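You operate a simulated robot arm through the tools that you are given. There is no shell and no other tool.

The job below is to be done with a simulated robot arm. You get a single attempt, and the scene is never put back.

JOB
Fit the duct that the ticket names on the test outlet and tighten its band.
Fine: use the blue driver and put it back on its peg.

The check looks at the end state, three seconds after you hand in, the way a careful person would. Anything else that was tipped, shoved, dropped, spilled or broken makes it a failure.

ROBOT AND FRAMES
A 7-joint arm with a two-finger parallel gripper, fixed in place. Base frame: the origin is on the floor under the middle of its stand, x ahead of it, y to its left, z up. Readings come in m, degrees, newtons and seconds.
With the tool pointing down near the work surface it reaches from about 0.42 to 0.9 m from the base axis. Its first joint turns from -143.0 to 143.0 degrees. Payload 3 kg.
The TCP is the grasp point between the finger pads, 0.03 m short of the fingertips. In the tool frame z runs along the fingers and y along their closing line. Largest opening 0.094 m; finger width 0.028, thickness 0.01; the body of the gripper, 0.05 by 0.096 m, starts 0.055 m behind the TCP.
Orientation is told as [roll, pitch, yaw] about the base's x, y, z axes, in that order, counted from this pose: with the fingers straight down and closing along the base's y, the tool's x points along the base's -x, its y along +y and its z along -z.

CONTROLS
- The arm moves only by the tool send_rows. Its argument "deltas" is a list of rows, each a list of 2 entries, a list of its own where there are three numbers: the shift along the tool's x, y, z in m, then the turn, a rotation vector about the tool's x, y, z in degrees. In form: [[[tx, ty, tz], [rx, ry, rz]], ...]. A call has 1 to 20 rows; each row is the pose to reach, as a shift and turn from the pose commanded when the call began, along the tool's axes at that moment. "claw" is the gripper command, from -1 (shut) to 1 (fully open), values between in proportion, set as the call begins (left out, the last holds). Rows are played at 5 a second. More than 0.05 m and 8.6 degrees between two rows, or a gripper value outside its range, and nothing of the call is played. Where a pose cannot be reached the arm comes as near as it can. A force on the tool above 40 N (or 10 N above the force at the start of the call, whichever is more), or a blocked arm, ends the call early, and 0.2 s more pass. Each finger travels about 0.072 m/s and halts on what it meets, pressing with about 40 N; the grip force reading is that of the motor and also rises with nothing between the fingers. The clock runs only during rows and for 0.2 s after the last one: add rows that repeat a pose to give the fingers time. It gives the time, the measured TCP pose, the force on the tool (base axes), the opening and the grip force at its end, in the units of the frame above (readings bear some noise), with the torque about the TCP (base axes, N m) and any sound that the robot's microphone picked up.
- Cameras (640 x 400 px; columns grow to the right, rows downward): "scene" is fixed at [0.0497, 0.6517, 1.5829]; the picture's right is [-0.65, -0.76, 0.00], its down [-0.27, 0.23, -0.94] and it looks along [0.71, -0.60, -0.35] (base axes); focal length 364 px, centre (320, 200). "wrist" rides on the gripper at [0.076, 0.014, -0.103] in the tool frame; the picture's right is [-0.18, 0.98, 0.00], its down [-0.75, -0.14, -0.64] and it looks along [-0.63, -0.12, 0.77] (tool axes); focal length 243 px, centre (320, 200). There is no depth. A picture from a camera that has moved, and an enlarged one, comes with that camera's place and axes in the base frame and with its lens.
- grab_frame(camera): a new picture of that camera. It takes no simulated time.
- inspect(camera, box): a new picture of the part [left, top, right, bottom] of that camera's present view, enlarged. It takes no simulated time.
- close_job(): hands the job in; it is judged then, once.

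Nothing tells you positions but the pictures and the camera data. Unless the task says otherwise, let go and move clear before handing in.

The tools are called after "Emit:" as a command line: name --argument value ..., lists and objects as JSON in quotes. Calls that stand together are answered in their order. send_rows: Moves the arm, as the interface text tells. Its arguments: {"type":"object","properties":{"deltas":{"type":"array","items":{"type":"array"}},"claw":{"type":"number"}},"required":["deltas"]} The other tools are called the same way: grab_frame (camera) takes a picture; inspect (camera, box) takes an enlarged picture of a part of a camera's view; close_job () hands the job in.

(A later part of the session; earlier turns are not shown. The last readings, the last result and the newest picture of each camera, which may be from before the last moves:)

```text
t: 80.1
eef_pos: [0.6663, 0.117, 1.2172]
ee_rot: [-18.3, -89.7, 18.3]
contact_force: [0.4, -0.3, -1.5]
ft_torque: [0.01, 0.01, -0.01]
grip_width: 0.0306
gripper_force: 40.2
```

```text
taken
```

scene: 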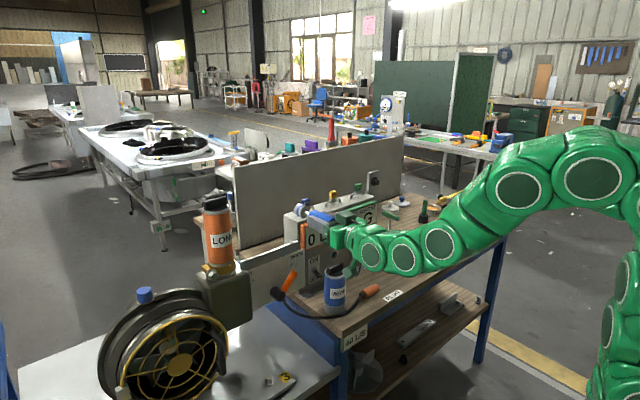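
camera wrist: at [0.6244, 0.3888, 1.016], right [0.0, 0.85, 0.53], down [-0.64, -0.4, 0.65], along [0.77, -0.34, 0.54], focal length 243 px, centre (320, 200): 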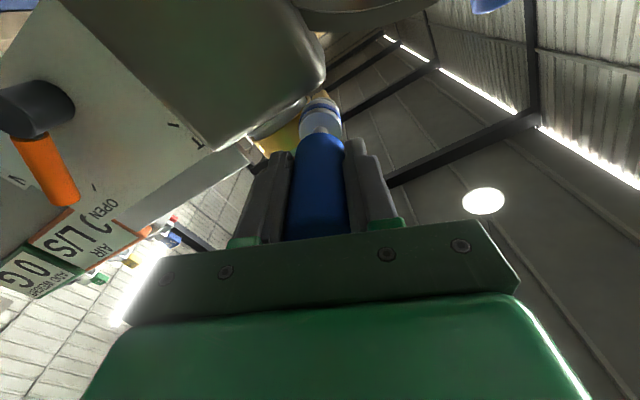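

The arm is clear. Now I'll swing the driver about 80° toward +y so that the scene camera can look into the socket.

Emit:
send_rows --deltas '[[[0, -0.0067, -0.0045], [-8, 0, 0]], [[0, -0.0134, -0.009], [-16, 0, 0]], [[0, -0.0201, -0.0135], [-24, 0, 0]], [[0, -0.0268, -0.018], [-32, 0, 0]], [[0, -0.0335, -0.0225], [-40, 0, 0]], [[0, -0.0402, -0.027], [-48, 0, 0]], [[0, -0.0469, -0.0315], [-56, 0, 0]], [[0, -0.0536, -0.036], [-64, 0, 0]], [[0, -0.0603, -0.0405], [-72, 0, 0]], [[0, -0.067, -0.045], [-80, 0, 0]], [[0, -0.067, -0.045], [-88, 0, 0]], [[0, -0.067, -0.045], [-88, 0, 0]]]'

Emit:
grab_frame --camera "scene"

```text
t: 82.7
eef_pos: [0.6209, 0.051, 1.2176]
ee_rot: [73.4, -89.7, 14.5]
contact_force: [-0.7, 0.9, -1.0]
ft_torque: [0.0, -0.02, -0.01]
grip_width: 0.0306
gripper_force: 40.2
out of reach, approached as far as the arm can: row 1, 2, 3
```

```text
taken
```

scene: 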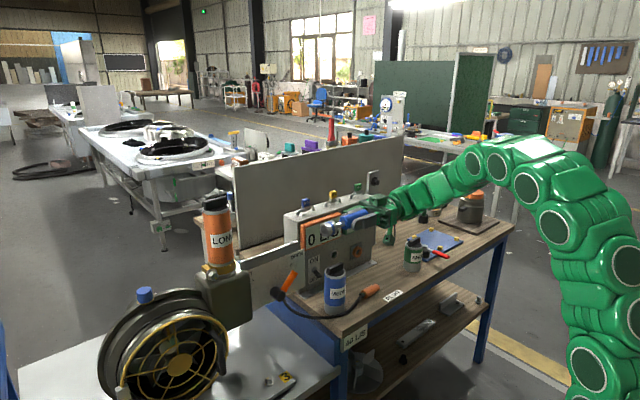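

Emit:
inspect --camera "scene" --box '[300, 195, 400, 265]'

Emit:
inspect --camera "scene" --box '[310, 205, 350, 235]'

```text
5.71 times, centred on (350, 230) of scene
camera zoom: at [0.0497, 0.6517, 1.5829], right [-0.65, -0.76, 0.0], down [-0.27, 0.23, -0.94], along [0.71, -0.6, -0.35], focal length 2081 px, centre (149, 29)
```

zoom: 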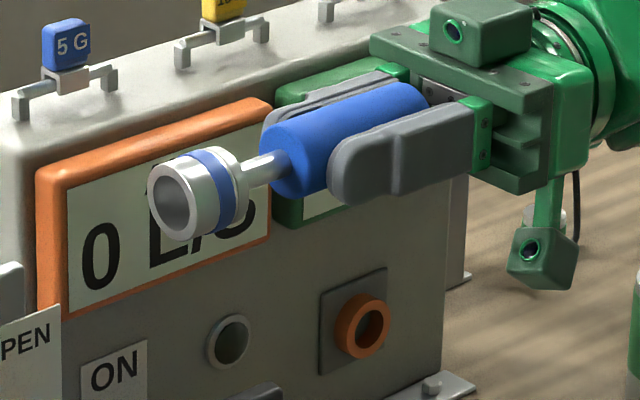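

```text
13.33 times, centred on (330, 220) of scene
camera zoom: at [0.0497, 0.6517, 1.5829], right [-0.65, -0.76, 0.0], down [-0.27, 0.23, -0.94], along [0.71, -0.6, -0.35], focal length 4856 px, centre (187, -67)
```

zoom: 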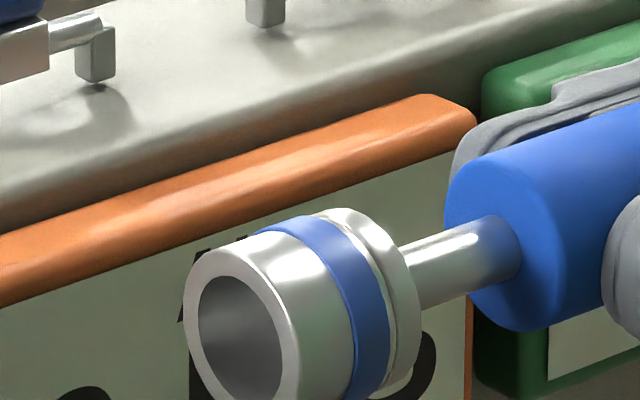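

The view works: I can see the bore of the socket directly. I'll zoom in to see its inner shape.

Emit:
inspect --camera "scene" --box '[320, 214, 346, 240]'

Emit:
inspect --camera "scene" --box '[364, 165, 396, 195]'

Emit:
inspect --camera "scene" --box '[200, 240, 240, 285]'

```text
15.38 times, centred on (333, 227) of scene
camera zoom: at [0.0497, 0.6517, 1.5829], right [-0.65, -0.76, 0.0], down [-0.27, 0.23, -0.94], along [0.71, -0.6, -0.35], focal length 5603 px, centre (120, -215)
```

zoom: 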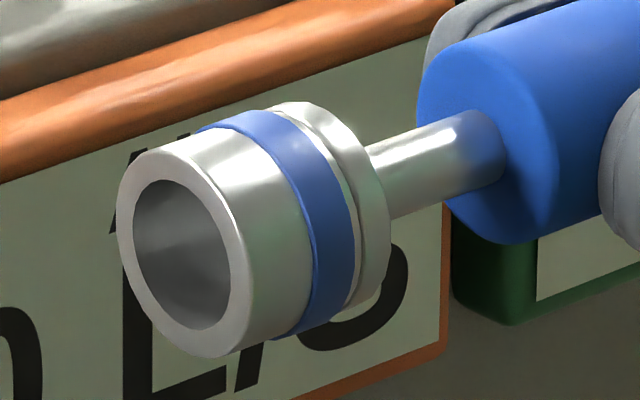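

```text
13.33 times, centred on (380, 180) of scene
camera zoom: at [0.0497, 0.6517, 1.5829], right [-0.65, -0.76, 0.0], down [-0.27, 0.23, -0.94], along [0.71, -0.6, -0.35], focal length 4856 px, centre (-480, 467)
```

zoom: 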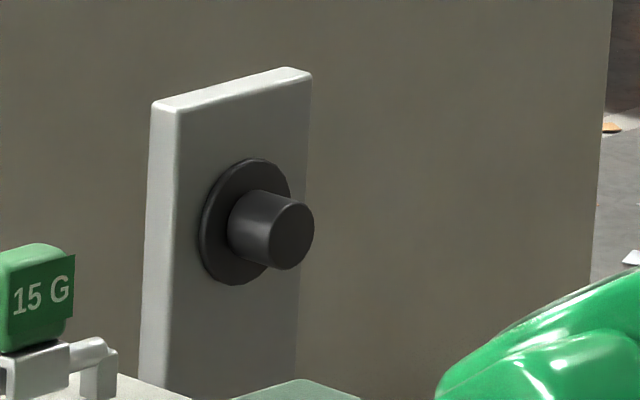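

```text
8.89 times, centred on (220, 262) of scene
camera zoom: at [0.0497, 0.6517, 1.5829], right [-0.65, -0.76, 0.0], down [-0.27, 0.23, -0.94], along [0.71, -0.6, -0.35], focal length 3237 px, centre (1209, -356)
```

zoom: 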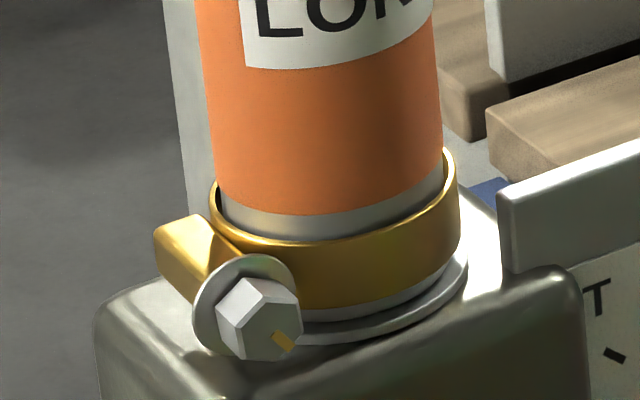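

The bore is plain and round, so the bolt must be driven by a seated engagement; in the first pass it turned while there was contact, and in the second pass I had backed off from the seat. The socket tip is 0.10 m ahead of the grasp point. I'll swing the driver back to +x and re-engage with a firm, steady seat.

Emit:
send_rows --deltas '[[[0, -0.004, 0.006], [8, 0, 0]], [[0, -0.008, 0.012], [16, 0, 0]], [[0, -0.012, 0.018], [24, 0, 0]], [[0, -0.016, 0.024], [32, 0, 0]], [[0, -0.02, 0.03], [40, 0, 0]], [[0, -0.024, 0.036], [48, 0, 0]], [[0, -0.028, 0.042], [56, 0, 0]], [[0, -0.032, 0.048], [64, 0, 0]], [[0, -0.036, 0.054], [72, 0, 0]], [[0, -0.04, 0.06], [80, 0, 0]], [[0, -0.045, 0.067], [87.9, 0, 0]], [[0, -0.045, 0.067], [87.9, 0, 0]]]'

Emit:
grab_frame --camera "wrist"

```text
t: 85.3
eef_pos: [0.668, 0.1173, 1.2168]
ee_rot: [-15.7, -89.7, 15.6]
contact_force: [0.7, 0.4, -0.4]
ft_torque: [-0.01, -0.02, -0.02]
grip_width: 0.0311
gripper_force: 40.1
out of reach, approached as far as the arm can: row 9, 10
```

```text
taken
camera wrist: at [0.5662, 0.1322, 1.1419], right [0.0, 0.98, 0.18], down [-0.64, -0.14, 0.76], along [0.77, -0.12, 0.63], focal length 243 px, centre (320, 200)
```

wrist: 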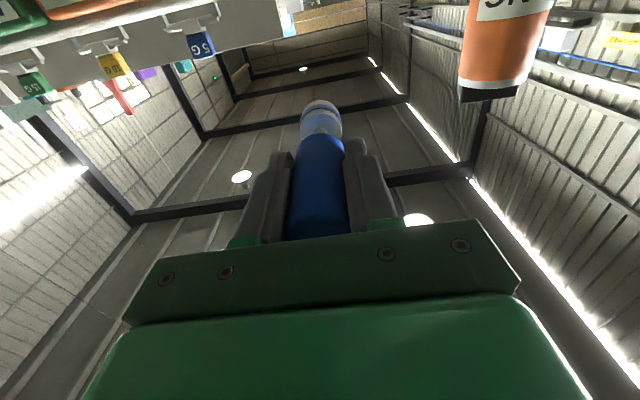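

The tool is horizontal again. I'll roll back to about -150° for maximum turning range while moving to the pre-engage position in front of the hex.

Emit:
send_rows --deltas '[[[0.0073, 0.0127, 0], [0, 0, -8.33]], [[0.0147, 0.0254, 0], [0, 0, -16.67]], [[0.022, 0.0381, 0], [0, 0, -25]], [[0.0293, 0.0508, 0], [0, 0, -33.33]], [[0.0367, 0.0635, 0], [0, 0, -41.67]], [[0.044, 0.0762, 0], [0, 0, -50]], [[0.0513, 0.0889, 0], [0, 0, -58.33]], [[0.0587, 0.1016, 0], [0, 0, -66.67]], [[0.066, 0.1143, 0], [0, 0, -75]], [[0.0733, 0.127, 0], [0, 0, -83.33]], [[0.0807, 0.1397, 0], [0, 0, -91.67]], [[0.088, 0.1524, 0], [0, 0, -100]], [[0.0953, 0.1651, 0], [0, 0, -108.33]], [[0.1027, 0.1778, 0], [0, 0, -116.67]], [[0.11, 0.1905, 0], [0, 0, -125]], [[0.1173, 0.2032, 0], [0, 0, -133.33]], [[0.1247, 0.2159, 0], [0, 0, -141.67]], [[0.132, 0.2285, 0], [0, 0, -150]], [[0.132, 0.2285, 0], [0, 0, -150]]]'

Emit:
inspect --camera "wrist" --box '[285, 65, 355, 155]'

Emit:
inspect --camera "scene" --box '[200, 250, 260, 300]'

```text
t: 89.3
eef_pos: [0.6692, 0.3468, 1.0858]
ee_rot: [-89.4, 60.1, 90.5]
contact_force: [0.4, 0.8, -2.2]
ft_torque: [-0.01, 0.06, -0.03]
grip_width: 0.0309
gripper_force: 39.6
```

```text
4.44 times, centred on (320, 110) of wrist
camera zoom: at [0.568, 0.2971, 1.1456], right [0.0, -0.76, -0.65], down [-0.65, 0.5, -0.58], along [0.76, 0.42, -0.49], focal length 1078 px, centre (320, 600)
```

zoom: 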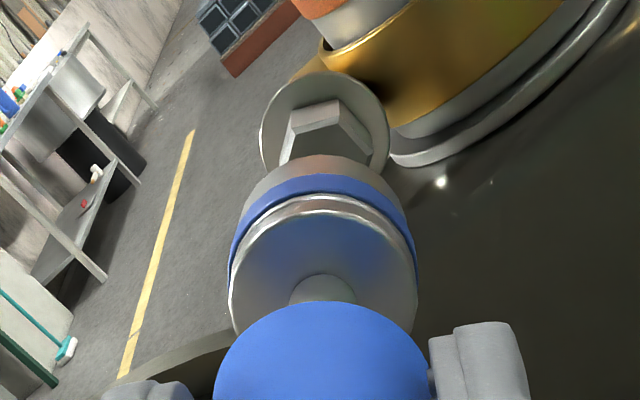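

```text
8.00 times, centred on (230, 275) of scene
camera zoom: at [0.0497, 0.6517, 1.5829], right [-0.65, -0.76, 0.0], down [-0.27, 0.23, -0.94], along [0.71, -0.6, -0.35], focal length 2914 px, centre (1040, -400)
```

zoom: 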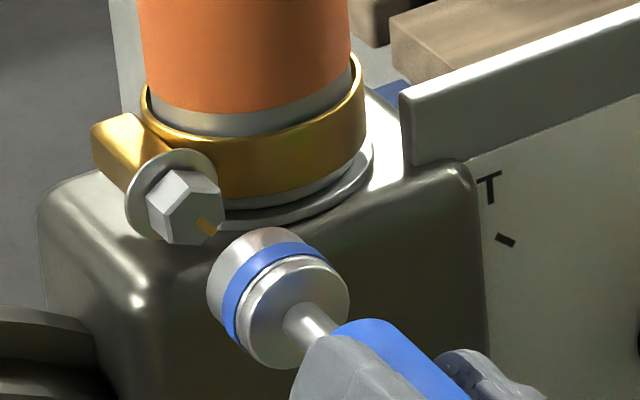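

Aligned within about half a millimetre. I'll advance over the head, then creep in until there is a clear axial seat.

Emit:
send_rows --deltas '[[[0, 0, 0.02], [0, 0, 0]], [[0, 0, 0.035], [0, 0, 0]], [[0, 0, 0.045], [0, 0, 0]], [[0, 0, 0.052], [0, 0, 0]], [[0, 0, 0.055], [0, 0, 0]], [[0, 0, 0.056], [0, 0, 0]], [[0, 0, 0.056], [0, 0, 0]]]'

Emit:
inspect --camera "scene" --box '[200, 250, 250, 290]'

```text
t: 90.9
eef_pos: [0.7245, 0.3443, 1.0843]
ee_rot: [-89.5, 60.0, 90.5]
contact_force: [-0.1, 5.6, -0.5]
ft_torque: [0.02, -0.09, 0.49]
grip_width: 0.0312
gripper_force: 40.1
```

```text
10.00 times, centred on (225, 270) of scene
camera zoom: at [0.0497, 0.6517, 1.5829], right [-0.65, -0.76, 0.0], down [-0.27, 0.23, -0.94], along [0.71, -0.6, -0.35], focal length 3642 px, centre (1270, -500)
```

zoom: 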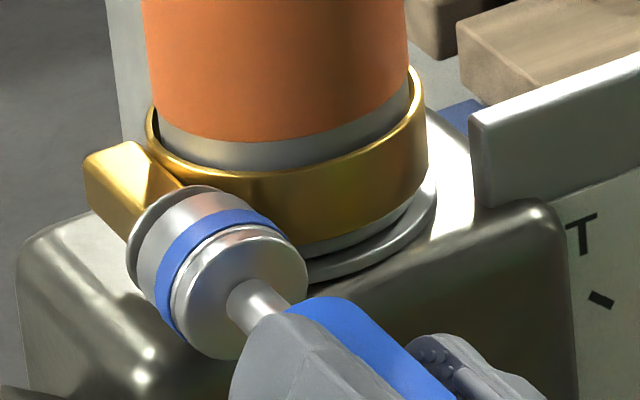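

There's a 5.6 N side load because the arm drifted about 2 mm in -y. I'll correct +1.5 mm in y and creep forward 3 mm in small steps.

Emit:
send_rows --deltas '[[[-0.0004, -0.0007, 0.0], [0, 0, 0]], [[-0.0008, -0.0013, 0.0005], [0, 0, 0]], [[-0.0008, -0.0013, 0.001], [0, 0, 0]], [[-0.0008, -0.0013, 0.0015], [0, 0, 0]], [[-0.0008, -0.0013, 0.002], [0, 0, 0]], [[-0.0008, -0.0013, 0.0025], [0, 0, 0]], [[-0.0008, -0.0013, 0.003], [0, 0, 0]], [[-0.0008, -0.0013, 0.003], [0, 0, 0]]]'

```text
t: 92.1
eef_pos: [0.7265, 0.3448, 1.0843]
ee_rot: [-89.4, 60.0, 90.5]
contact_force: [-19.7, -3.6, 2.8]
ft_torque: [0.01, -0.38, -0.35]
grip_width: 0.031
gripper_force: 39.8
stopped in row 5: the force on the tool passed its limit at 46 N (the readings are from after the stop); the commanded pose is now the measured one
```

The socket is now pressed on the seat with about 20 N axial load. I'll turn from here in small steps, keeping this position.

Emit:
send_rows --deltas '[[[0, 0, 0], [0, 0, 3]], [[0, 0, 0], [0, 0, 6]], [[0, 0, 0], [0, 0, 9]], [[0, 0, 0], [0, 0, 12]], [[0, 0, 0], [0, 0, 15]], [[0, 0, 0], [0, 0, 18]], [[0, 0, 0], [0, 0, 21]], [[0, 0, 0], [0, 0, 24]]]'

Emit:
inspect --camera "scene" --box '[200, 250, 250, 290]'

```text
t: 93.3
eef_pos: [0.7259, 0.3464, 1.0842]
ee_rot: [-89.5, 45.3, 90.4]
contact_force: [-20.6, -7.6, 6.5]
ft_torque: [0.02, -0.25, -0.12]
grip_width: 0.0311
gripper_force: 39.6
stopped in row 6: the force on the tool passed its limit at 41 N (the readings are from after the stop); the commanded pose is now the measured one
```

```text
10.00 times, centred on (225, 270) of scene
camera zoom: at [0.0497, 0.6517, 1.5829], right [-0.65, -0.76, 0.0], down [-0.27, 0.23, -0.94], along [0.71, -0.6, -0.35], focal length 3642 px, centre (1270, -500)
```

zoom: 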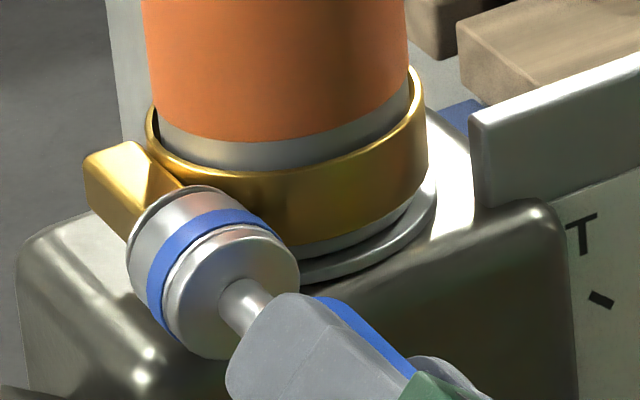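

The socket is flush with the flange now. I'll ease the axial load by 0.5 mm and read the force before turning on.

Emit:
send_rows --deltas '[[[0, 0, -0.0005], [0, 0, 0]], [[0, 0, -0.0005], [0, 0, 0]]]'

```text
t: 93.9
eef_pos: [0.7255, 0.3456, 1.0831]
ee_rot: [-89.5, 45.4, 90.4]
contact_force: [3.2, 0.6, 4.3]
ft_torque: [0.0, -0.47, 0.01]
grip_width: 0.031
gripper_force: 39.7
```

The axial load is gone but the socket is still within half a millimetre of the seat. I'll turn 40° here and see whether the torque or forces respond.

Emit:
send_rows --deltas '[[[0, 0, 0.0002], [0, 0, 5]], [[0, 0, 0.0002], [0, 0, 10]], [[0, 0, 0.0002], [0, 0, 15]], [[0, 0, 0.0002], [0, 0, 20]], [[0, 0, 0.0002], [0, 0, 25]], [[0, 0, 0.0002], [0, 0, 30]], [[0, 0, 0.0002], [0, 0, 35]], [[0, 0, 0.0002], [0, 0, 40]], [[0, 0, 0.0002], [0, 0, 40]]]'

Emit:
inspect --camera "scene" --box '[200, 250, 250, 290]'

```text
t: 95.9
eef_pos: [0.7264, 0.3461, 1.0832]
ee_rot: [-89.6, 5.4, 90.0]
contact_force: [-36.3, -7.4, -6.4]
ft_torque: [0.01, 0.48, -0.07]
grip_width: 0.0312
gripper_force: 40.1
```

```text
10.00 times, centred on (225, 270) of scene
camera zoom: at [0.0497, 0.6517, 1.5829], right [-0.65, -0.76, 0.0], down [-0.27, 0.23, -0.94], along [0.71, -0.6, -0.35], focal length 3642 px, centre (1270, -500)
```

zoom: 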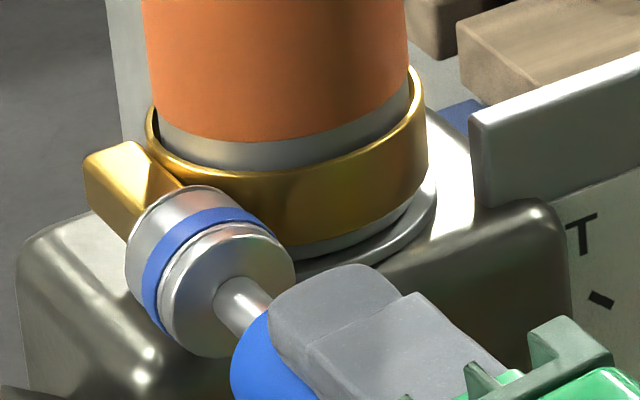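

Axial load is 36 N yet no torque about the axis. I'll pull back and check the mark for actual bolt rotation.

Emit:
send_rows --deltas '[[[0, 0, -0.004], [0, 0, 0]], [[0, 0, -0.012], [0, 0, 0]], [[0, 0, -0.025], [0, 0, 0]], [[0, 0, -0.045], [0, 0, 0]], [[0, 0, -0.06], [0, 0, 0]], [[0, 0, -0.06], [0, 0, 0]]]'

Emit:
inspect --camera "scene" --box '[200, 250, 240, 282]'

```text
t: 97.3
eef_pos: [0.6665, 0.3456, 1.0855]
ee_rot: [-89.7, 5.4, 90.1]
contact_force: [0.4, 0.1, -1.1]
ft_torque: [-0.01, 0.05, 0.0]
grip_width: 0.0309
gripper_force: 39.6
```

```text
12.50 times, centred on (220, 266) of scene
camera zoom: at [0.0497, 0.6517, 1.5829], right [-0.65, -0.76, 0.0], down [-0.27, 0.23, -0.94], along [0.71, -0.6, -0.35], focal length 4553 px, centre (1570, -625)
```

zoom: 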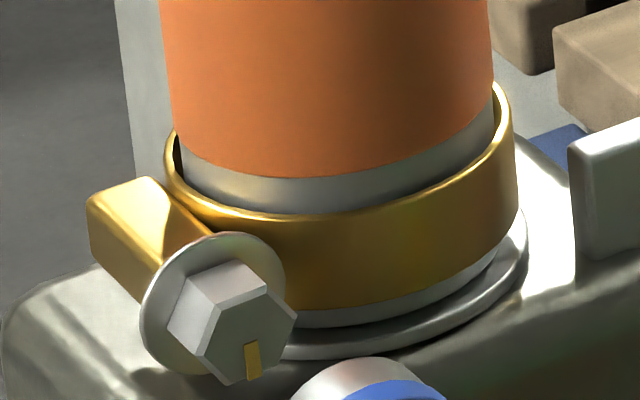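

The mark now points straight down: the bolt turned about 38° while the socket was pressed on its seat. So it needs axial pressure to drive. I'll re-engage here and keep a light press while turning further.

Emit:
send_rows --deltas '[[[0, 0.0027, 0.02], [0, 0, 0]], [[0, 0.0027, 0.035], [0, 0, 0]], [[0, 0.0027, 0.045], [0, 0, 0]], [[0, 0.0027, 0.052], [0, 0, 0]], [[0, 0.0027, 0.056], [0, 0, 0]], [[0, 0.0027, 0.0575], [0, 0, 0]], [[0, 0.0027, 0.0575], [0, 0, 0]]]'

Emit:
send_rows --deltas '[[[0, 0, 0.0004], [0, 0, 0]], [[0, 0, 0.0008], [0, 0, 0]], [[0, 0, 0.0012], [0, 0, 0]], [[0, 0, 0.0016], [0, 0, 0]], [[0, 0, 0.002], [0, 0, 0]], [[0, 0, 0.0024], [0, 0, 0]]]'

```text
t: 98.9
eef_pos: [0.7247, 0.3462, 1.0828]
ee_rot: [-89.7, 5.4, 90.0]
contact_force: [0.5, -0.6, -1.9]
ft_torque: [0.02, 0.02, 0.01]
grip_width: 0.0308
gripper_force: 39.9
```

```text
t: 100.3
eef_pos: [0.7255, 0.3449, 1.0821]
ee_rot: [-89.6, 5.5, 90.1]
contact_force: [-0.5, 0.0, -1.0]
ft_torque: [0.02, 0.03, 0.02]
grip_width: 0.0308
gripper_force: 39.7
```

No contact yet; the arm lags the command slightly. I'll creep in further.

Emit:
send_rows --deltas '[[[0, 0, 0.0004], [0, 0, 0]], [[0, 0, 0.0008], [0, 0, 0]], [[0, 0, 0.0012], [0, 0, 0]], [[0, 0, 0.0016], [0, 0, 0]], [[0, 0, 0.0016], [0, 0, 0]]]'

```text
t: 101.5
eef_pos: [0.7263, 0.3462, 1.0811]
ee_rot: [-89.7, 5.4, 90.1]
contact_force: [0.3, -1.1, 0.9]
ft_torque: [0.01, -0.16, -0.16]
grip_width: 0.0308
gripper_force: 39.6
```

Emit:
send_rows --deltas '[[[0, 0, 0.0004], [0, 0, 0]], [[0, 0, 0.0008], [0, 0, 0]], [[0, 0, 0.0012], [0, 0, 0]], [[0, 0, 0.0016], [0, 0, 0]], [[0, 0, 0.002], [0, 0, 0]]]'

Emit:
inspect --camera "scene" --box '[200, 250, 250, 290]'

```text
t: 102.7
eef_pos: [0.73, 0.3461, 1.0809]
ee_rot: [-89.8, 5.3, 90.1]
contact_force: [-2.8, -1.8, 8.1]
ft_torque: [0.04, -0.89, -0.11]
grip_width: 0.0311
gripper_force: 40.3
```

```text
10.00 times, centred on (225, 270) of scene
camera zoom: at [0.0497, 0.6517, 1.5829], right [-0.65, -0.76, 0.0], down [-0.27, 0.23, -0.94], along [0.71, -0.6, -0.35], focal length 3642 px, centre (1270, -500)
```

zoom: 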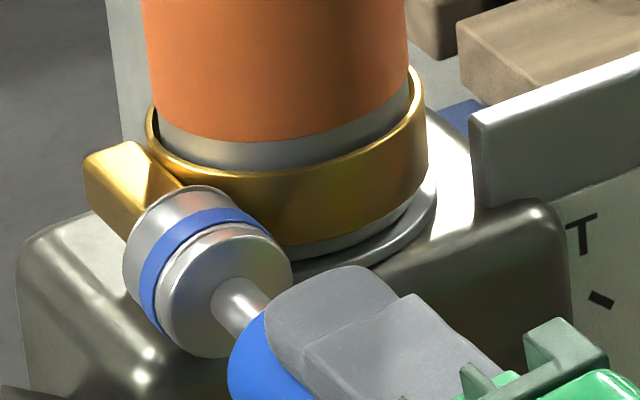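

The socket has now dropped deeper (x=0.730) with almost no axial force, so this looks like true engagement. I'll trim 1.2 mm up for the side load and turn 30°.

Emit:
send_rows --deltas '[[[0.0001, -0.0012, 0], [0, 0, 0]], [[0.0001, -0.0012, 0], [0, 0, 5]], [[0.0001, -0.0012, 0], [0, 0, 10]], [[0.0001, -0.0012, 0], [0, 0, 15]], [[0.0001, -0.0012, 0], [0, 0, 20]], [[0.0001, -0.0012, 0], [0, 0, 25]], [[0.0001, -0.0012, 0], [0, 0, 30]], [[0.0001, -0.0012, 0], [0, 0, 30]]]'

Emit:
inspect --camera "scene" --box '[200, 250, 250, 290]'

```text
t: 104.5
eef_pos: [0.7277, 0.3459, 1.0832]
ee_rot: [-89.5, -24.6, 89.9]
contact_force: [-0.2, 0.7, -0.7]
ft_torque: [-0.01, 0.02, -0.02]
grip_width: 0.0309
gripper_force: 40.6
```

```text
10.00 times, centred on (225, 270) of scene
camera zoom: at [0.0497, 0.6517, 1.5829], right [-0.65, -0.76, 0.0], down [-0.27, 0.23, -0.94], along [0.71, -0.6, -0.35], focal length 3642 px, centre (1270, -500)
```

zoom: 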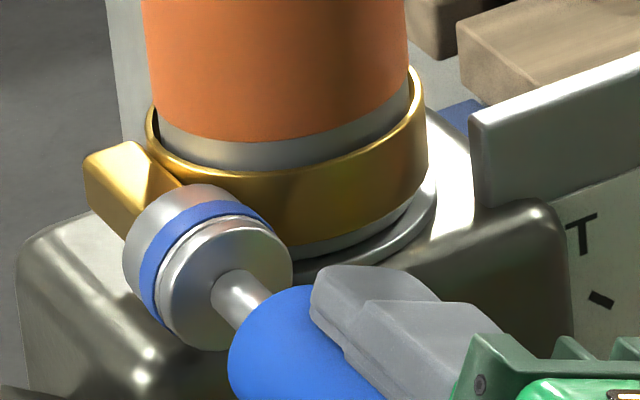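

Still flush with the flange and force-free. I'll turn another 35° with a slight forward bias.

Emit:
send_rows --deltas '[[[0, 0, 0.0005], [0, 0, 5]], [[0, 0, 0.001], [0, 0, 10]], [[0, 0, 0.001], [0, 0, 15]], [[0, 0, 0.001], [0, 0, 20]], [[0, 0, 0.001], [0, 0, 25]], [[0, 0, 0.001], [0, 0, 30]], [[0, 0, 0.001], [0, 0, 35]], [[0, 0, 0.001], [0, 0, 35]]]'

Emit:
inspect --camera "scene" --box '[200, 250, 250, 290]'

```text
t: 106.3
eef_pos: [0.7296, 0.3451, 1.0811]
ee_rot: [-89.2, -59.5, 89.3]
contact_force: [0.7, 1.7, -3.2]
ft_torque: [-0.01, 0.22, 0.14]
grip_width: 0.0305
gripper_force: 39.9
```

```text
10.00 times, centred on (225, 270) of scene
camera zoom: at [0.0497, 0.6517, 1.5829], right [-0.65, -0.76, 0.0], down [-0.27, 0.23, -0.94], along [0.71, -0.6, -0.35], focal length 3642 px, centre (1270, -500)
```

zoom: 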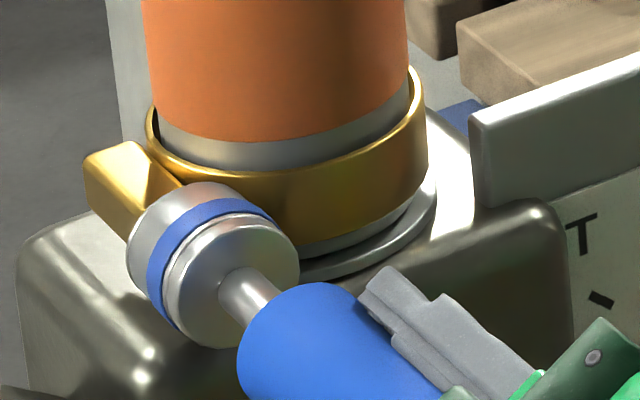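

Turning smoothly at a deep seat. I'll turn another 40°.

Emit:
send_rows --deltas '[[[0, 0, 0.0003], [0, 0, 5]], [[0, 0, 0.0005], [0, 0, 10]], [[0, 0, 0.0005], [0, 0, 15]], [[0, 0, 0.0005], [0, 0, 20]], [[0, 0, 0.0005], [0, 0, 25]], [[0, 0, 0.0005], [0, 0, 30]], [[0, 0, 0.0005], [0, 0, 35]], [[0, 0, 0.0005], [0, 0, 40]], [[0, 0, 0.0005], [0, 0, 40]]]'

Emit:
inspect --camera "scene" --box '[200, 250, 250, 290]'

```text
t: 108.3
eef_pos: [0.7302, 0.3446, 1.0838]
ee_rot: [88.1, -80.3, -88.1]
contact_force: [5.8, 5.9, -0.4]
ft_torque: [-0.14, -0.03, 0.46]
grip_width: 0.0308
gripper_force: 39.8
```

```text
10.00 times, centred on (225, 270) of scene
camera zoom: at [0.0497, 0.6517, 1.5829], right [-0.65, -0.76, 0.0], down [-0.27, 0.23, -0.94], along [0.71, -0.6, -0.35], focal length 3642 px, centre (1270, -500)
```

zoom: 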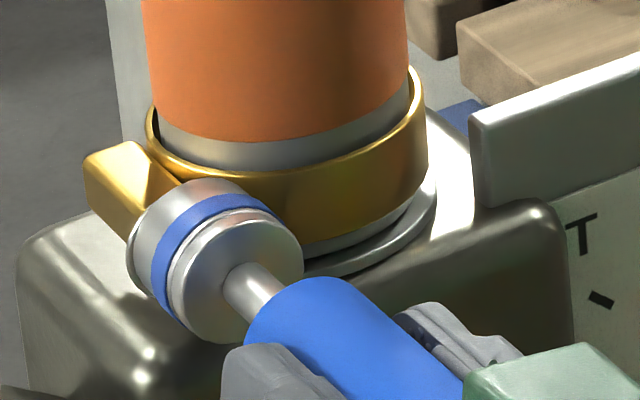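

A reaction torque of -0.14 N·m appears now, so the bolt is starting to resist. I'll continue in smaller amounts with a small +y correction.

Emit:
send_rows --deltas '[[[0, 0.001, 0], [0, 0, 4]], [[0, 0.001, 0], [0, 0, 8]], [[0, 0.001, 0], [0, 0, 12]], [[0, 0.001, 0], [0, 0, 16]], [[0, 0.001, 0], [0, 0, 20]], [[0, 0.001, 0], [0, 0, 20]]]'

Emit:
inspect --camera "scene" --box '[200, 250, 250, 290]'

```text
t: 109.7
eef_pos: [0.7298, 0.3473, 1.0817]
ee_rot: [89.1, -60.3, -89.3]
contact_force: [0.5, 1.2, -1.6]
ft_torque: [0.03, 0.02, 0.02]
grip_width: 0.0306
gripper_force: 40.7
```

```text
10.00 times, centred on (225, 270) of scene
camera zoom: at [0.0497, 0.6517, 1.5829], right [-0.65, -0.76, 0.0], down [-0.27, 0.23, -0.94], along [0.71, -0.6, -0.35], focal length 3642 px, centre (1270, -500)
```

zoom: 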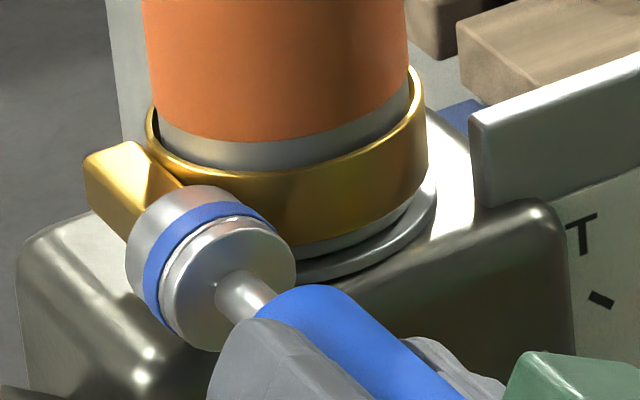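

The torque vanished again. I've turned 125° since the last check, so I'll pull back and read the mark again.

Emit:
send_rows --deltas '[[[0, 0, -0.004], [0, 0, 0]], [[0, 0, -0.012], [0, 0, 0]], [[0, 0, -0.025], [0, 0, 0]], [[0, 0, -0.045], [0, 0, 0]], [[0, 0, -0.062], [0, 0, 0]], [[0, 0, -0.062], [0, 0, 0]]]'

Emit:
inspect --camera "scene" --box '[200, 250, 240, 282]'

Emit:
inspect --camera "wrist" --box '[285, 65, 355, 155]'

```text
t: 111.1
eef_pos: [0.6666, 0.3452, 1.0839]
ee_rot: [89.2, -60.4, -89.3]
contact_force: [0.2, -0.8, -1.8]
ft_torque: [-0.03, 0.02, 0.01]
grip_width: 0.0306
gripper_force: 40.6
```

```text
12.50 times, centred on (220, 266) of scene
camera zoom: at [0.0497, 0.6517, 1.5829], right [-0.65, -0.76, 0.0], down [-0.27, 0.23, -0.94], along [0.71, -0.6, -0.35], focal length 4553 px, centre (1570, -625)
```

zoom: 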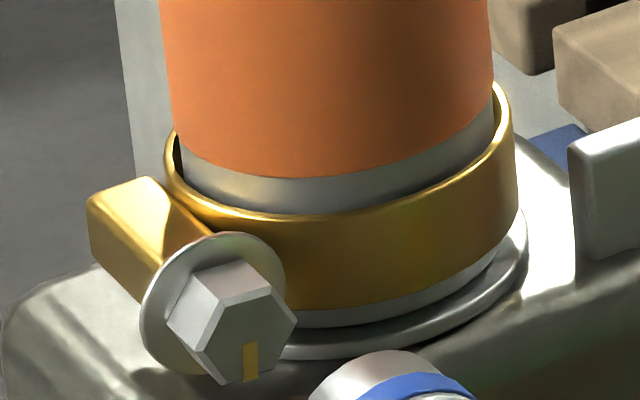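

```text
4.44 times, centred on (320, 110) of wrist
camera zoom: at [0.5653, 0.3964, 1.0259], right [0.0, 0.76, 0.64], down [-0.64, -0.5, 0.59], along [0.77, -0.41, 0.49], focal length 1078 px, centre (320, 600)
```

zoom: 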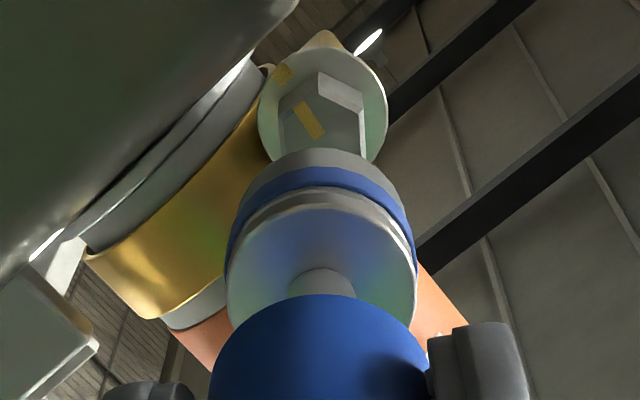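

The bolt turned only about 6° that time. I also notice a second yellow mark on the flange behind the head, so I'll zoom in on both marks.

Emit:
inspect --camera "wrist" --box '[300, 66, 340, 106]'

Emit:
grab_frame --camera "wrist"

```text
10.00 times, centred on (320, 86) of wrist
camera zoom: at [0.5653, 0.3964, 1.0259], right [0.0, 0.76, 0.64], down [-0.64, -0.5, 0.59], along [0.77, -0.41, 0.49], focal length 2426 px, centre (320, 1340)
```

zoom: 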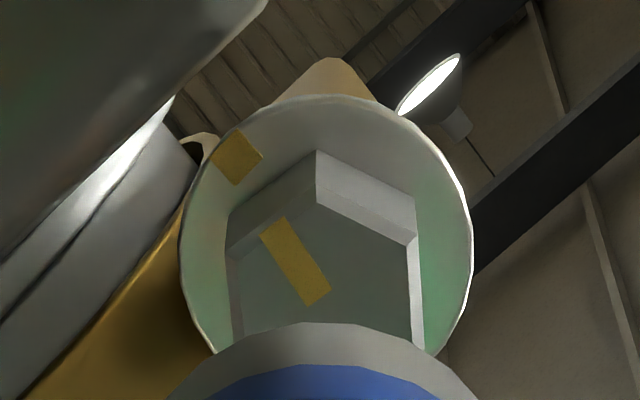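

```text
taken
camera wrist: at [0.5653, 0.3964, 1.0259], right [0.0, 0.76, 0.64], down [-0.64, -0.5, 0.59], along [0.77, -0.41, 0.49], focal length 243 px, centre (320, 200)
```

wrist: 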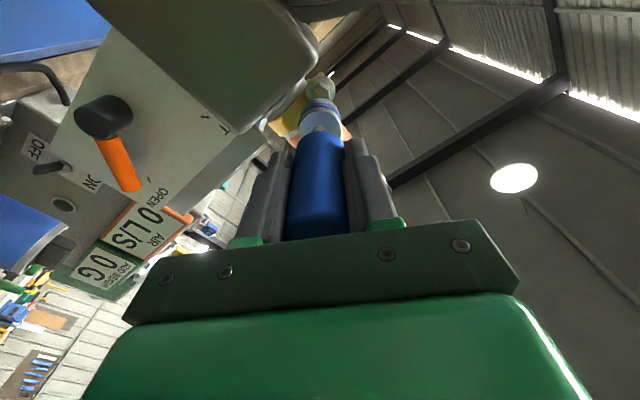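

The flange carries a fixed index mark at about the 6 o'clock position, and the hex pointer (started at 3 o'clock) is now within several degrees of it, slightly past. I'll test whether the bolt is at its tight stop: re-engage, press lightly, and turn a little while watching the torque.

Emit:
send_rows --deltas '[[[0.001, 0.0017, 0.02], [0, 0, 0]], [[0.001, 0.0017, 0.035], [0, 0, 0]], [[0.001, 0.0017, 0.048], [0, 0, 0]], [[0.001, 0.0017, 0.056], [0, 0, 0]], [[0.001, 0.0017, 0.06], [0, 0, 0]], [[0.001, 0.0017, 0.062], [0, 0, 0]], [[0.001, 0.0017, 0.062], [0, 0, 0]]]'

Emit:
send_rows --deltas '[[[0, 0, 0.0004], [0, 0, 0]], [[0, 0, 0.0008], [0, 0, 0]], [[0, 0, 0.0012], [0, 0, 0]], [[0, 0, 0.0016], [0, 0, 0]], [[0, 0, 0.002], [0, 0, 0]]]'

```text
t: 112.5
eef_pos: [0.7281, 0.3483, 1.0817]
ee_rot: [89.2, -60.5, -89.1]
contact_force: [-22.8, -7.8, 10.6]
ft_torque: [-0.02, -0.57, -0.58]
grip_width: 0.0305
gripper_force: 39.8
stopped in row 6: the force on the tool passed its limit at 54 N (the readings are from after the stop); the commanded pose is now the measured one
```

```text
t: 113.1
eef_pos: [0.7279, 0.3489, 1.0824]
ee_rot: [89.1, -60.4, -89.1]
contact_force: [-20.6, -7.9, 10.0]
ft_torque: [0.0, -0.43, -0.02]
grip_width: 0.0308
gripper_force: 40.3
stopped in row 3: the force on the tool passed its limit at 43 N (the readings are from after the stop); the commanded pose is now the measured one
```

There's a 20 N axial seat now. I'll turn 15° in small steps from here and watch the axial torque.

Emit:
send_rows --deltas '[[[0, -0.0008, -0.0003], [0, 0, 3]], [[0, -0.0008, -0.0003], [0, 0, 6]], [[0, -0.0008, -0.0003], [0, 0, 9]], [[0, -0.0008, -0.0003], [0, 0, 12]], [[0, -0.0008, -0.0003], [0, 0, 15]]]'

Emit:
inspect --camera "scene" --box '[200, 250, 250, 290]'

Emit:
inspect --camera "wrist" --box '[285, 65, 355, 155]'

```text
t: 114.3
eef_pos: [0.7277, 0.3484, 1.0825]
ee_rot: [89.3, -45.4, -89.4]
contact_force: [0.5, 0.2, -1.3]
ft_torque: [-0.01, 0.02, 0.02]
grip_width: 0.0289
gripper_force: 39.8
```

```text
10.00 times, centred on (225, 270) of scene
camera zoom: at [0.0497, 0.6517, 1.5829], right [-0.65, -0.76, 0.0], down [-0.27, 0.23, -0.94], along [0.71, -0.6, -0.35], focal length 3642 px, centre (1270, -500)
```

zoom: 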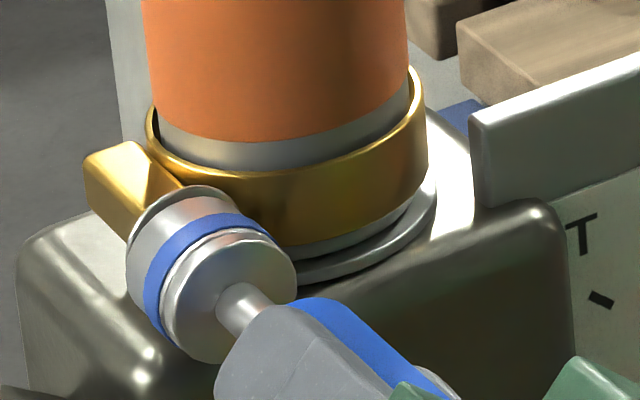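

```text
4.44 times, centred on (320, 110) of wrist
camera zoom: at [0.6257, 0.4131, 1.0384], right [0.01, 0.57, 0.82], down [-0.64, -0.63, 0.44], along [0.77, -0.53, 0.36], focal length 1078 px, centre (320, 600)
```

zoom: 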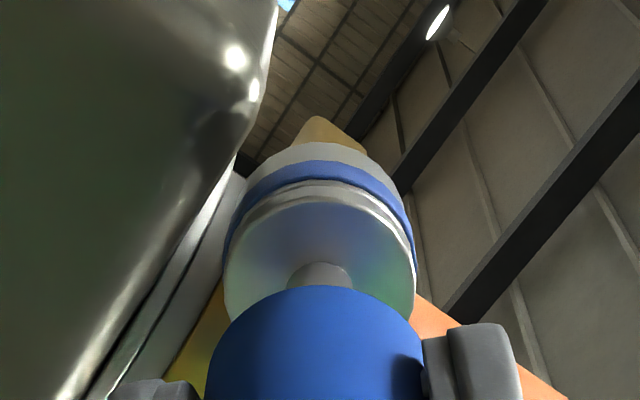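

The grip width dropped to 28.9 mm, and the driver seems to be creeping forward in the fingers each time I pull it off. Before anything else I'll pull back gently and check the mark and the driver's position in the grip.

Emit:
send_rows --deltas '[[[0, 0, -0.003], [0, 0, 0]], [[0, 0, -0.006], [0, 0, 0]], [[0, 0, -0.01], [0, 0, 0]], [[0, 0, -0.015], [0, 0, 0]], [[0, 0, -0.022], [0, 0, 0]], [[0, 0, -0.03], [0, 0, 0]], [[0, 0, -0.045], [0, 0, 0]], [[0, 0, -0.06], [0, 0, 0]], [[0, 0, -0.06], [0, 0, 0]]]'

Emit:
inspect --camera "scene" --box '[195, 248, 265, 304]'

Emit:
inspect --camera "wrist" --box '[260, 60, 380, 245]'

```text
t: 116.3
eef_pos: [0.6668, 0.3483, 1.0818]
ee_rot: [89.3, -45.4, -89.4]
contact_force: [-0.7, 0.1, -0.9]
ft_torque: [0.0, -0.01, 0.02]
grip_width: 0.0293
gripper_force: 40.0
```

```text
7.14 times, centred on (230, 276) of scene
camera zoom: at [0.0497, 0.6517, 1.5829], right [-0.65, -0.76, 0.0], down [-0.27, 0.23, -0.94], along [0.71, -0.6, -0.35], focal length 2602 px, centre (963, -343)
```

zoom: 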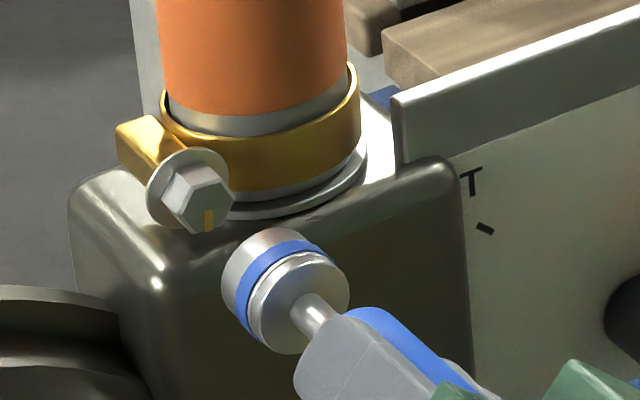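

```text
2.16 times, centred on (320, 152) of wrist
camera zoom: at [0.5654, 0.4134, 1.0388], right [0.01, 0.57, 0.82], down [-0.64, -0.63, 0.44], along [0.77, -0.53, 0.36], focal length 525 px, centre (320, 303)
```

zoom: 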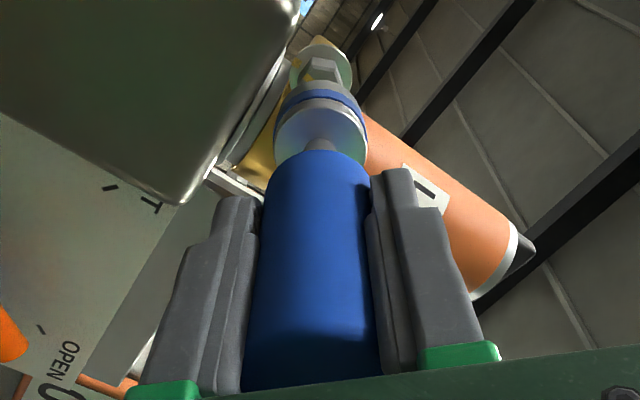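

The pointer still points down and did not advance under pressure, which may mean it is at its stop. I'll compare the band closely with the picture from before tightening.

Emit:
inspect --camera "scene" --box '[200, 255, 240, 285]'

Emit:
inspect --camera "wrist" --box '[300, 60, 340, 100]'

```text
13.33 times, centred on (220, 270) of scene
camera zoom: at [0.0497, 0.6517, 1.5829], right [-0.65, -0.76, 0.0], down [-0.27, 0.23, -0.94], along [0.71, -0.6, -0.35], focal length 4856 px, centre (1653, -733)
```

zoom: 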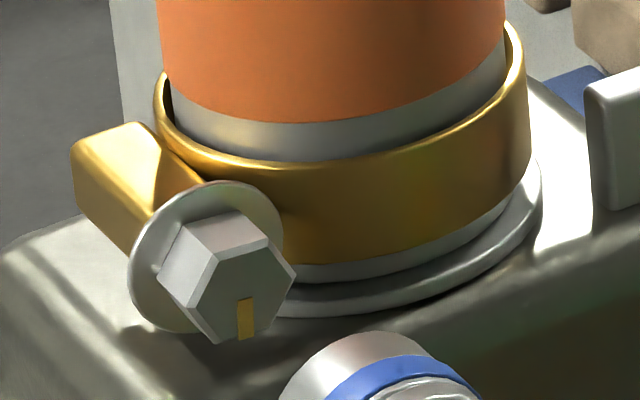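

```text
10.00 times, centred on (320, 80) of wrist
camera zoom: at [0.5654, 0.4134, 1.0388], right [0.01, 0.57, 0.82], down [-0.64, -0.63, 0.44], along [0.77, -0.53, 0.36], focal length 2426 px, centre (320, 1400)
```

zoom: 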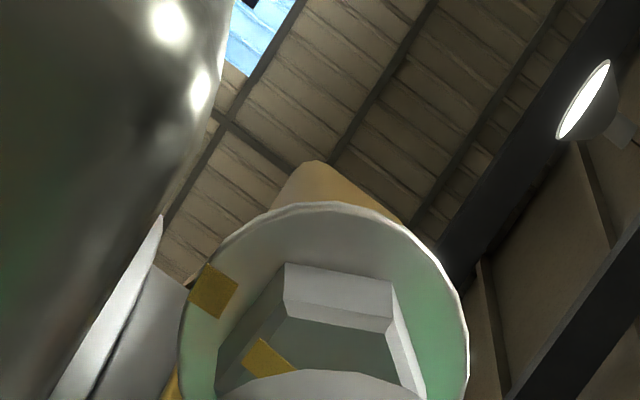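

The band looks unchanged, and the pointer is about 5° past the flange's index mark. My grip on the handle has degraded (tilted, 29 mm width), so I'll take the driver to its peg, re-grip it cleanly there, and then make a firm final test. First I'll move away and unroll.

Emit:
send_rows --deltas '[[[-0.0206, -0.0067, 0.0], [0, 0, -8.5]], [[-0.0412, -0.0134, 0.0], [0, 0, -17]], [[-0.0618, -0.02, 0.0], [0, 0, -25.5]], [[-0.0825, -0.0267, 0.005], [0, 0, -34]], [[-0.1031, -0.0333, 0.01], [0, 0, -42.5]], [[-0.1237, -0.04, 0.015], [0, 0, -51]], [[-0.1443, -0.0467, 0.02], [0, 0, -59.5]], [[-0.1649, -0.0533, 0.025], [0, 0, -68]], [[-0.1855, -0.06, 0.03], [0, 0, -76.5]], [[-0.2062, -0.0667, 0.03], [0, 0, -85]], [[-0.2268, -0.0733, 0.03], [0, 0, -93.5]], [[-0.2474, -0.08, 0.03], [0, 0, -102]], [[-0.268, -0.0867, 0.03], [0, 0, -110.5]], [[-0.268, -0.0867, 0.03], [0, 0, -110.5]]]'

Emit:
grab_frame --camera "scene"

```text
t: 119.3
eef_pos: [0.7015, 0.1002, 1.2135]
ee_rot: [-89.4, -23.9, 89.8]
contact_force: [-0.5, 0.9, -1.4]
ft_torque: [0.03, 0.02, 0.01]
grip_width: 0.0293
gripper_force: 40.1
```

```text
taken
```

scene: 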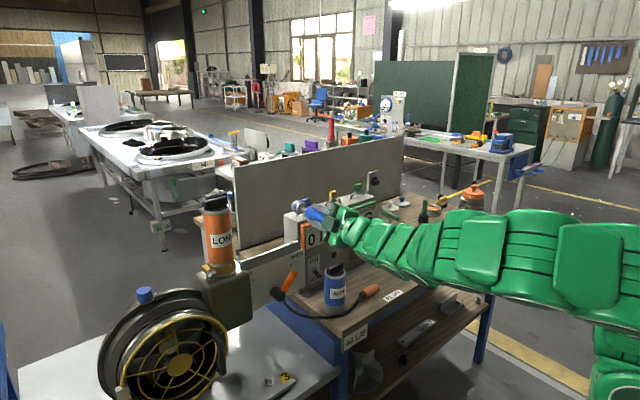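

Clear. I'll continue to the front of the peg at y≈-0.395 and finish the unroll so the camera is on top.

Emit:
send_rows --deltas '[[[0.034, -0.0105, 0], [0, 0, -8.14]], [[0.0681, -0.0209, 0], [0, 0, -16.29]], [[0.1021, -0.0314, 0], [0, 0, -24.43]], [[0.1362, -0.0419, 0], [0, 0, -32.57]], [[0.1702, -0.0523, 0], [0, 0, -40.71]], [[0.2043, -0.0628, 0], [0, 0, -48.86]], [[0.2383, -0.0733, 0], [0, 0, -57]], [[0.2723, -0.0837, 0], [0, 0, -65.14]], [[0.3064, -0.0942, 0], [0, 0, -73.29]], [[0.3404, -0.1046, 0], [0, 0, -81.43]], [[0.3745, -0.1151, 0], [0, 0, -89.57]], [[0.4085, -0.1256, 0], [0, 0, -97.71]], [[0.4426, -0.136, 0], [0, 0, -105.86]], [[0.4766, -0.1465, 0], [0, 0, -113.9]], [[0.4766, -0.1465, 0], [0, 0, -113.9]]]'

Emit:
grab_frame --camera "wrist"

Emit:
inspect --camera "scene" --box '[360, 160, 460, 230]'

```text
t: 122.5
eef_pos: [0.7007, -0.3957, 1.1534]
ee_rot: [2.2, 89.4, -177.8]
contact_force: [0.6, 0.2, -1.9]
ft_torque: [0.04, -0.01, -0.02]
grip_width: 0.0289
gripper_force: 40.3
out of reach, approached as far as the arm can: row 4
```

```text
taken
camera wrist: at [0.5997, -0.4095, 1.2302], right [0.0, -0.98, -0.18], down [-0.65, 0.14, -0.75], along [0.76, 0.12, -0.64], focal length 243 px, centre (320, 200)
```

wrist: 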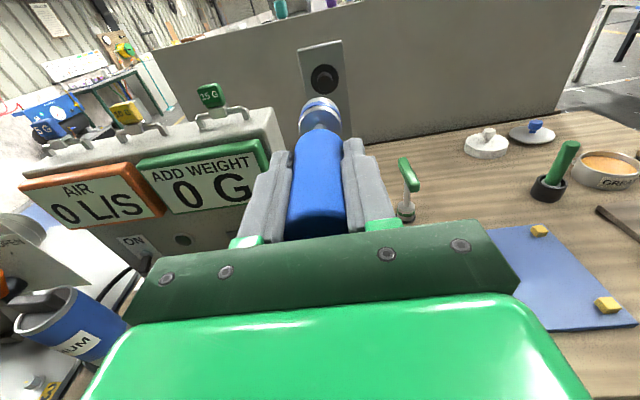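

```text
5.71 times, centred on (410, 195) of scene
camera zoom: at [0.0497, 0.6517, 1.5829], right [-0.65, -0.76, 0.0], down [-0.27, 0.23, -0.94], along [0.71, -0.6, -0.35], focal length 2081 px, centre (-194, 229)
```

zoom: 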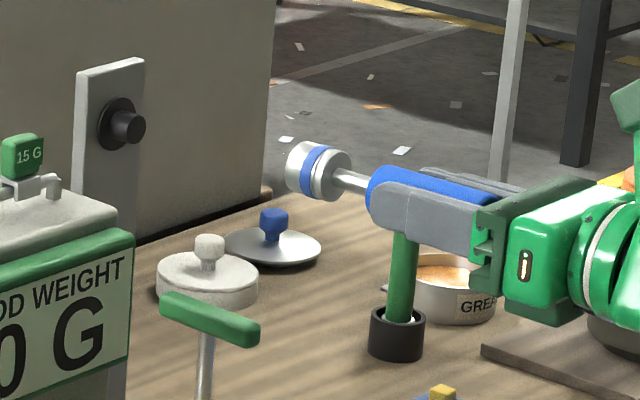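

I'm in front of the peg. I'll enlarge the wrist view to see how the driver sits in the fingers relative to the peg.

Emit:
inspect --camera "wrist" --box '[260, 50, 380, 245]'

Emit:
inspect --camera "wrist" --box '[285, 55, 355, 145]'

Emit:
inspect --camera "scene" --box '[370, 165, 430, 210]'

```text
2.05 times, centred on (320, 148) of wrist
camera zoom: at [0.5997, -0.4095, 1.2302], right [0.0, -0.98, -0.18], down [-0.65, 0.14, -0.75], along [0.76, 0.12, -0.64], focal length 498 px, centre (320, 308)
```

zoom: 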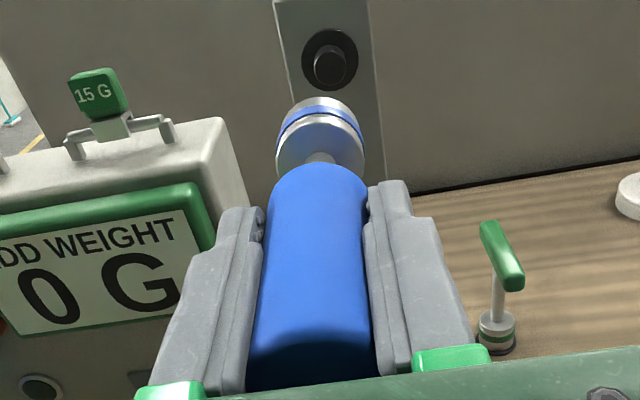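

```text
4.44 times, centred on (320, 100) of wrist
camera zoom: at [0.5997, -0.4095, 1.2302], right [0.0, -0.98, -0.18], down [-0.65, 0.14, -0.75], along [0.76, 0.12, -0.64], focal length 1078 px, centre (320, 644)
```

zoom: 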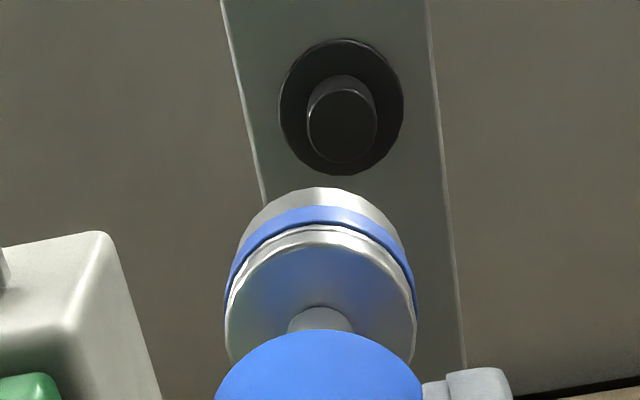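

```text
8.89 times, centred on (400, 188) of scene
camera zoom: at [0.0497, 0.6517, 1.5829], right [-0.65, -0.76, 0.0], down [-0.27, 0.23, -0.94], along [0.71, -0.6, -0.35], focal length 3237 px, centre (-391, 311)
```

zoom: 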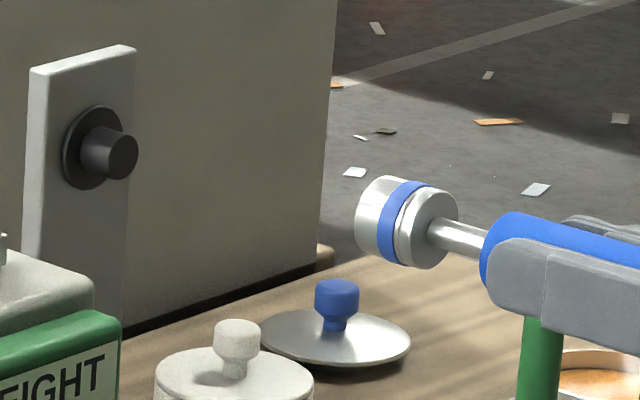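

The driver slid forward by about 4 mm in the fingers, and the tool is pitched down 0.6°. I'll fix the pitch, line up with the peg, and stop with the socket a few centimetres short of it.

Emit:
send_rows --deltas '[[[-0.0055, 0.002, 0.0], [0, 0.6, 0]], [[-0.011, 0.004, 0.02], [0, 0.6, 0]], [[-0.011, 0.004, 0.05], [0, 0.6, 0]], [[-0.011, 0.004, 0.085], [0, 0.6, 0]], [[-0.011, 0.004, 0.085], [0, 0.6, 0]]]'

Emit:
inspect --camera "wrist" --box '[285, 55, 355, 145]'

Emit:
inspect --camera "scene" --box '[365, 165, 415, 205]'

```text
t: 123.7
eef_pos: [0.7853, -0.4019, 1.1395]
ee_rot: [-125.1, 89.9, 54.9]
contact_force: [0.8, 0.6, -1.8]
ft_torque: [-0.01, 0.02, 0.02]
grip_width: 0.0291
gripper_force: 40.1
```

```text
4.44 times, centred on (320, 100) of wrist
camera zoom: at [0.6823, -0.4143, 1.2161], right [0.0, -0.98, -0.19], down [-0.64, 0.14, -0.75], along [0.77, 0.12, -0.63], focal length 1078 px, centre (320, 644)
```

zoom: 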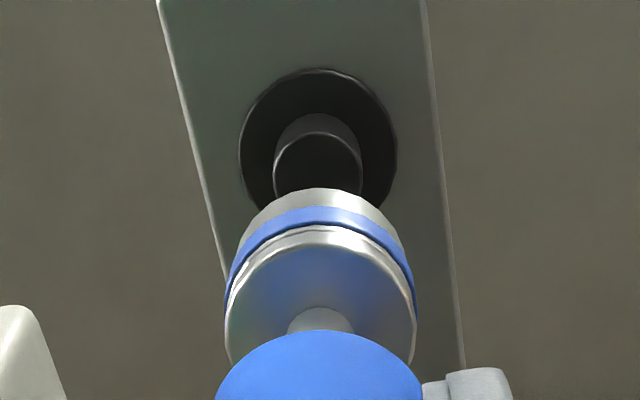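

```text
10.00 times, centred on (390, 185) of scene
camera zoom: at [0.0497, 0.6517, 1.5829], right [-0.65, -0.76, 0.0], down [-0.27, 0.23, -0.94], along [0.71, -0.6, -0.35], focal length 3642 px, centre (-380, 350)
```

zoom: 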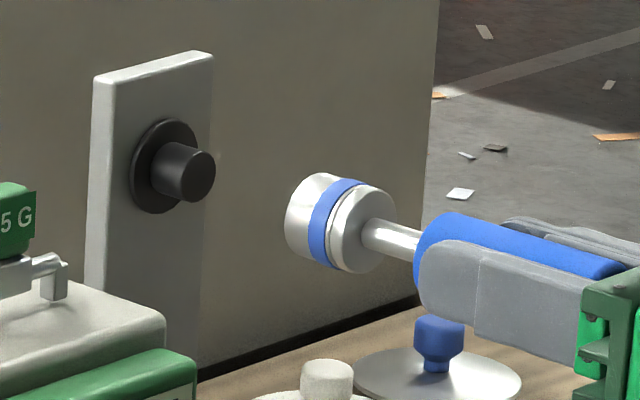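

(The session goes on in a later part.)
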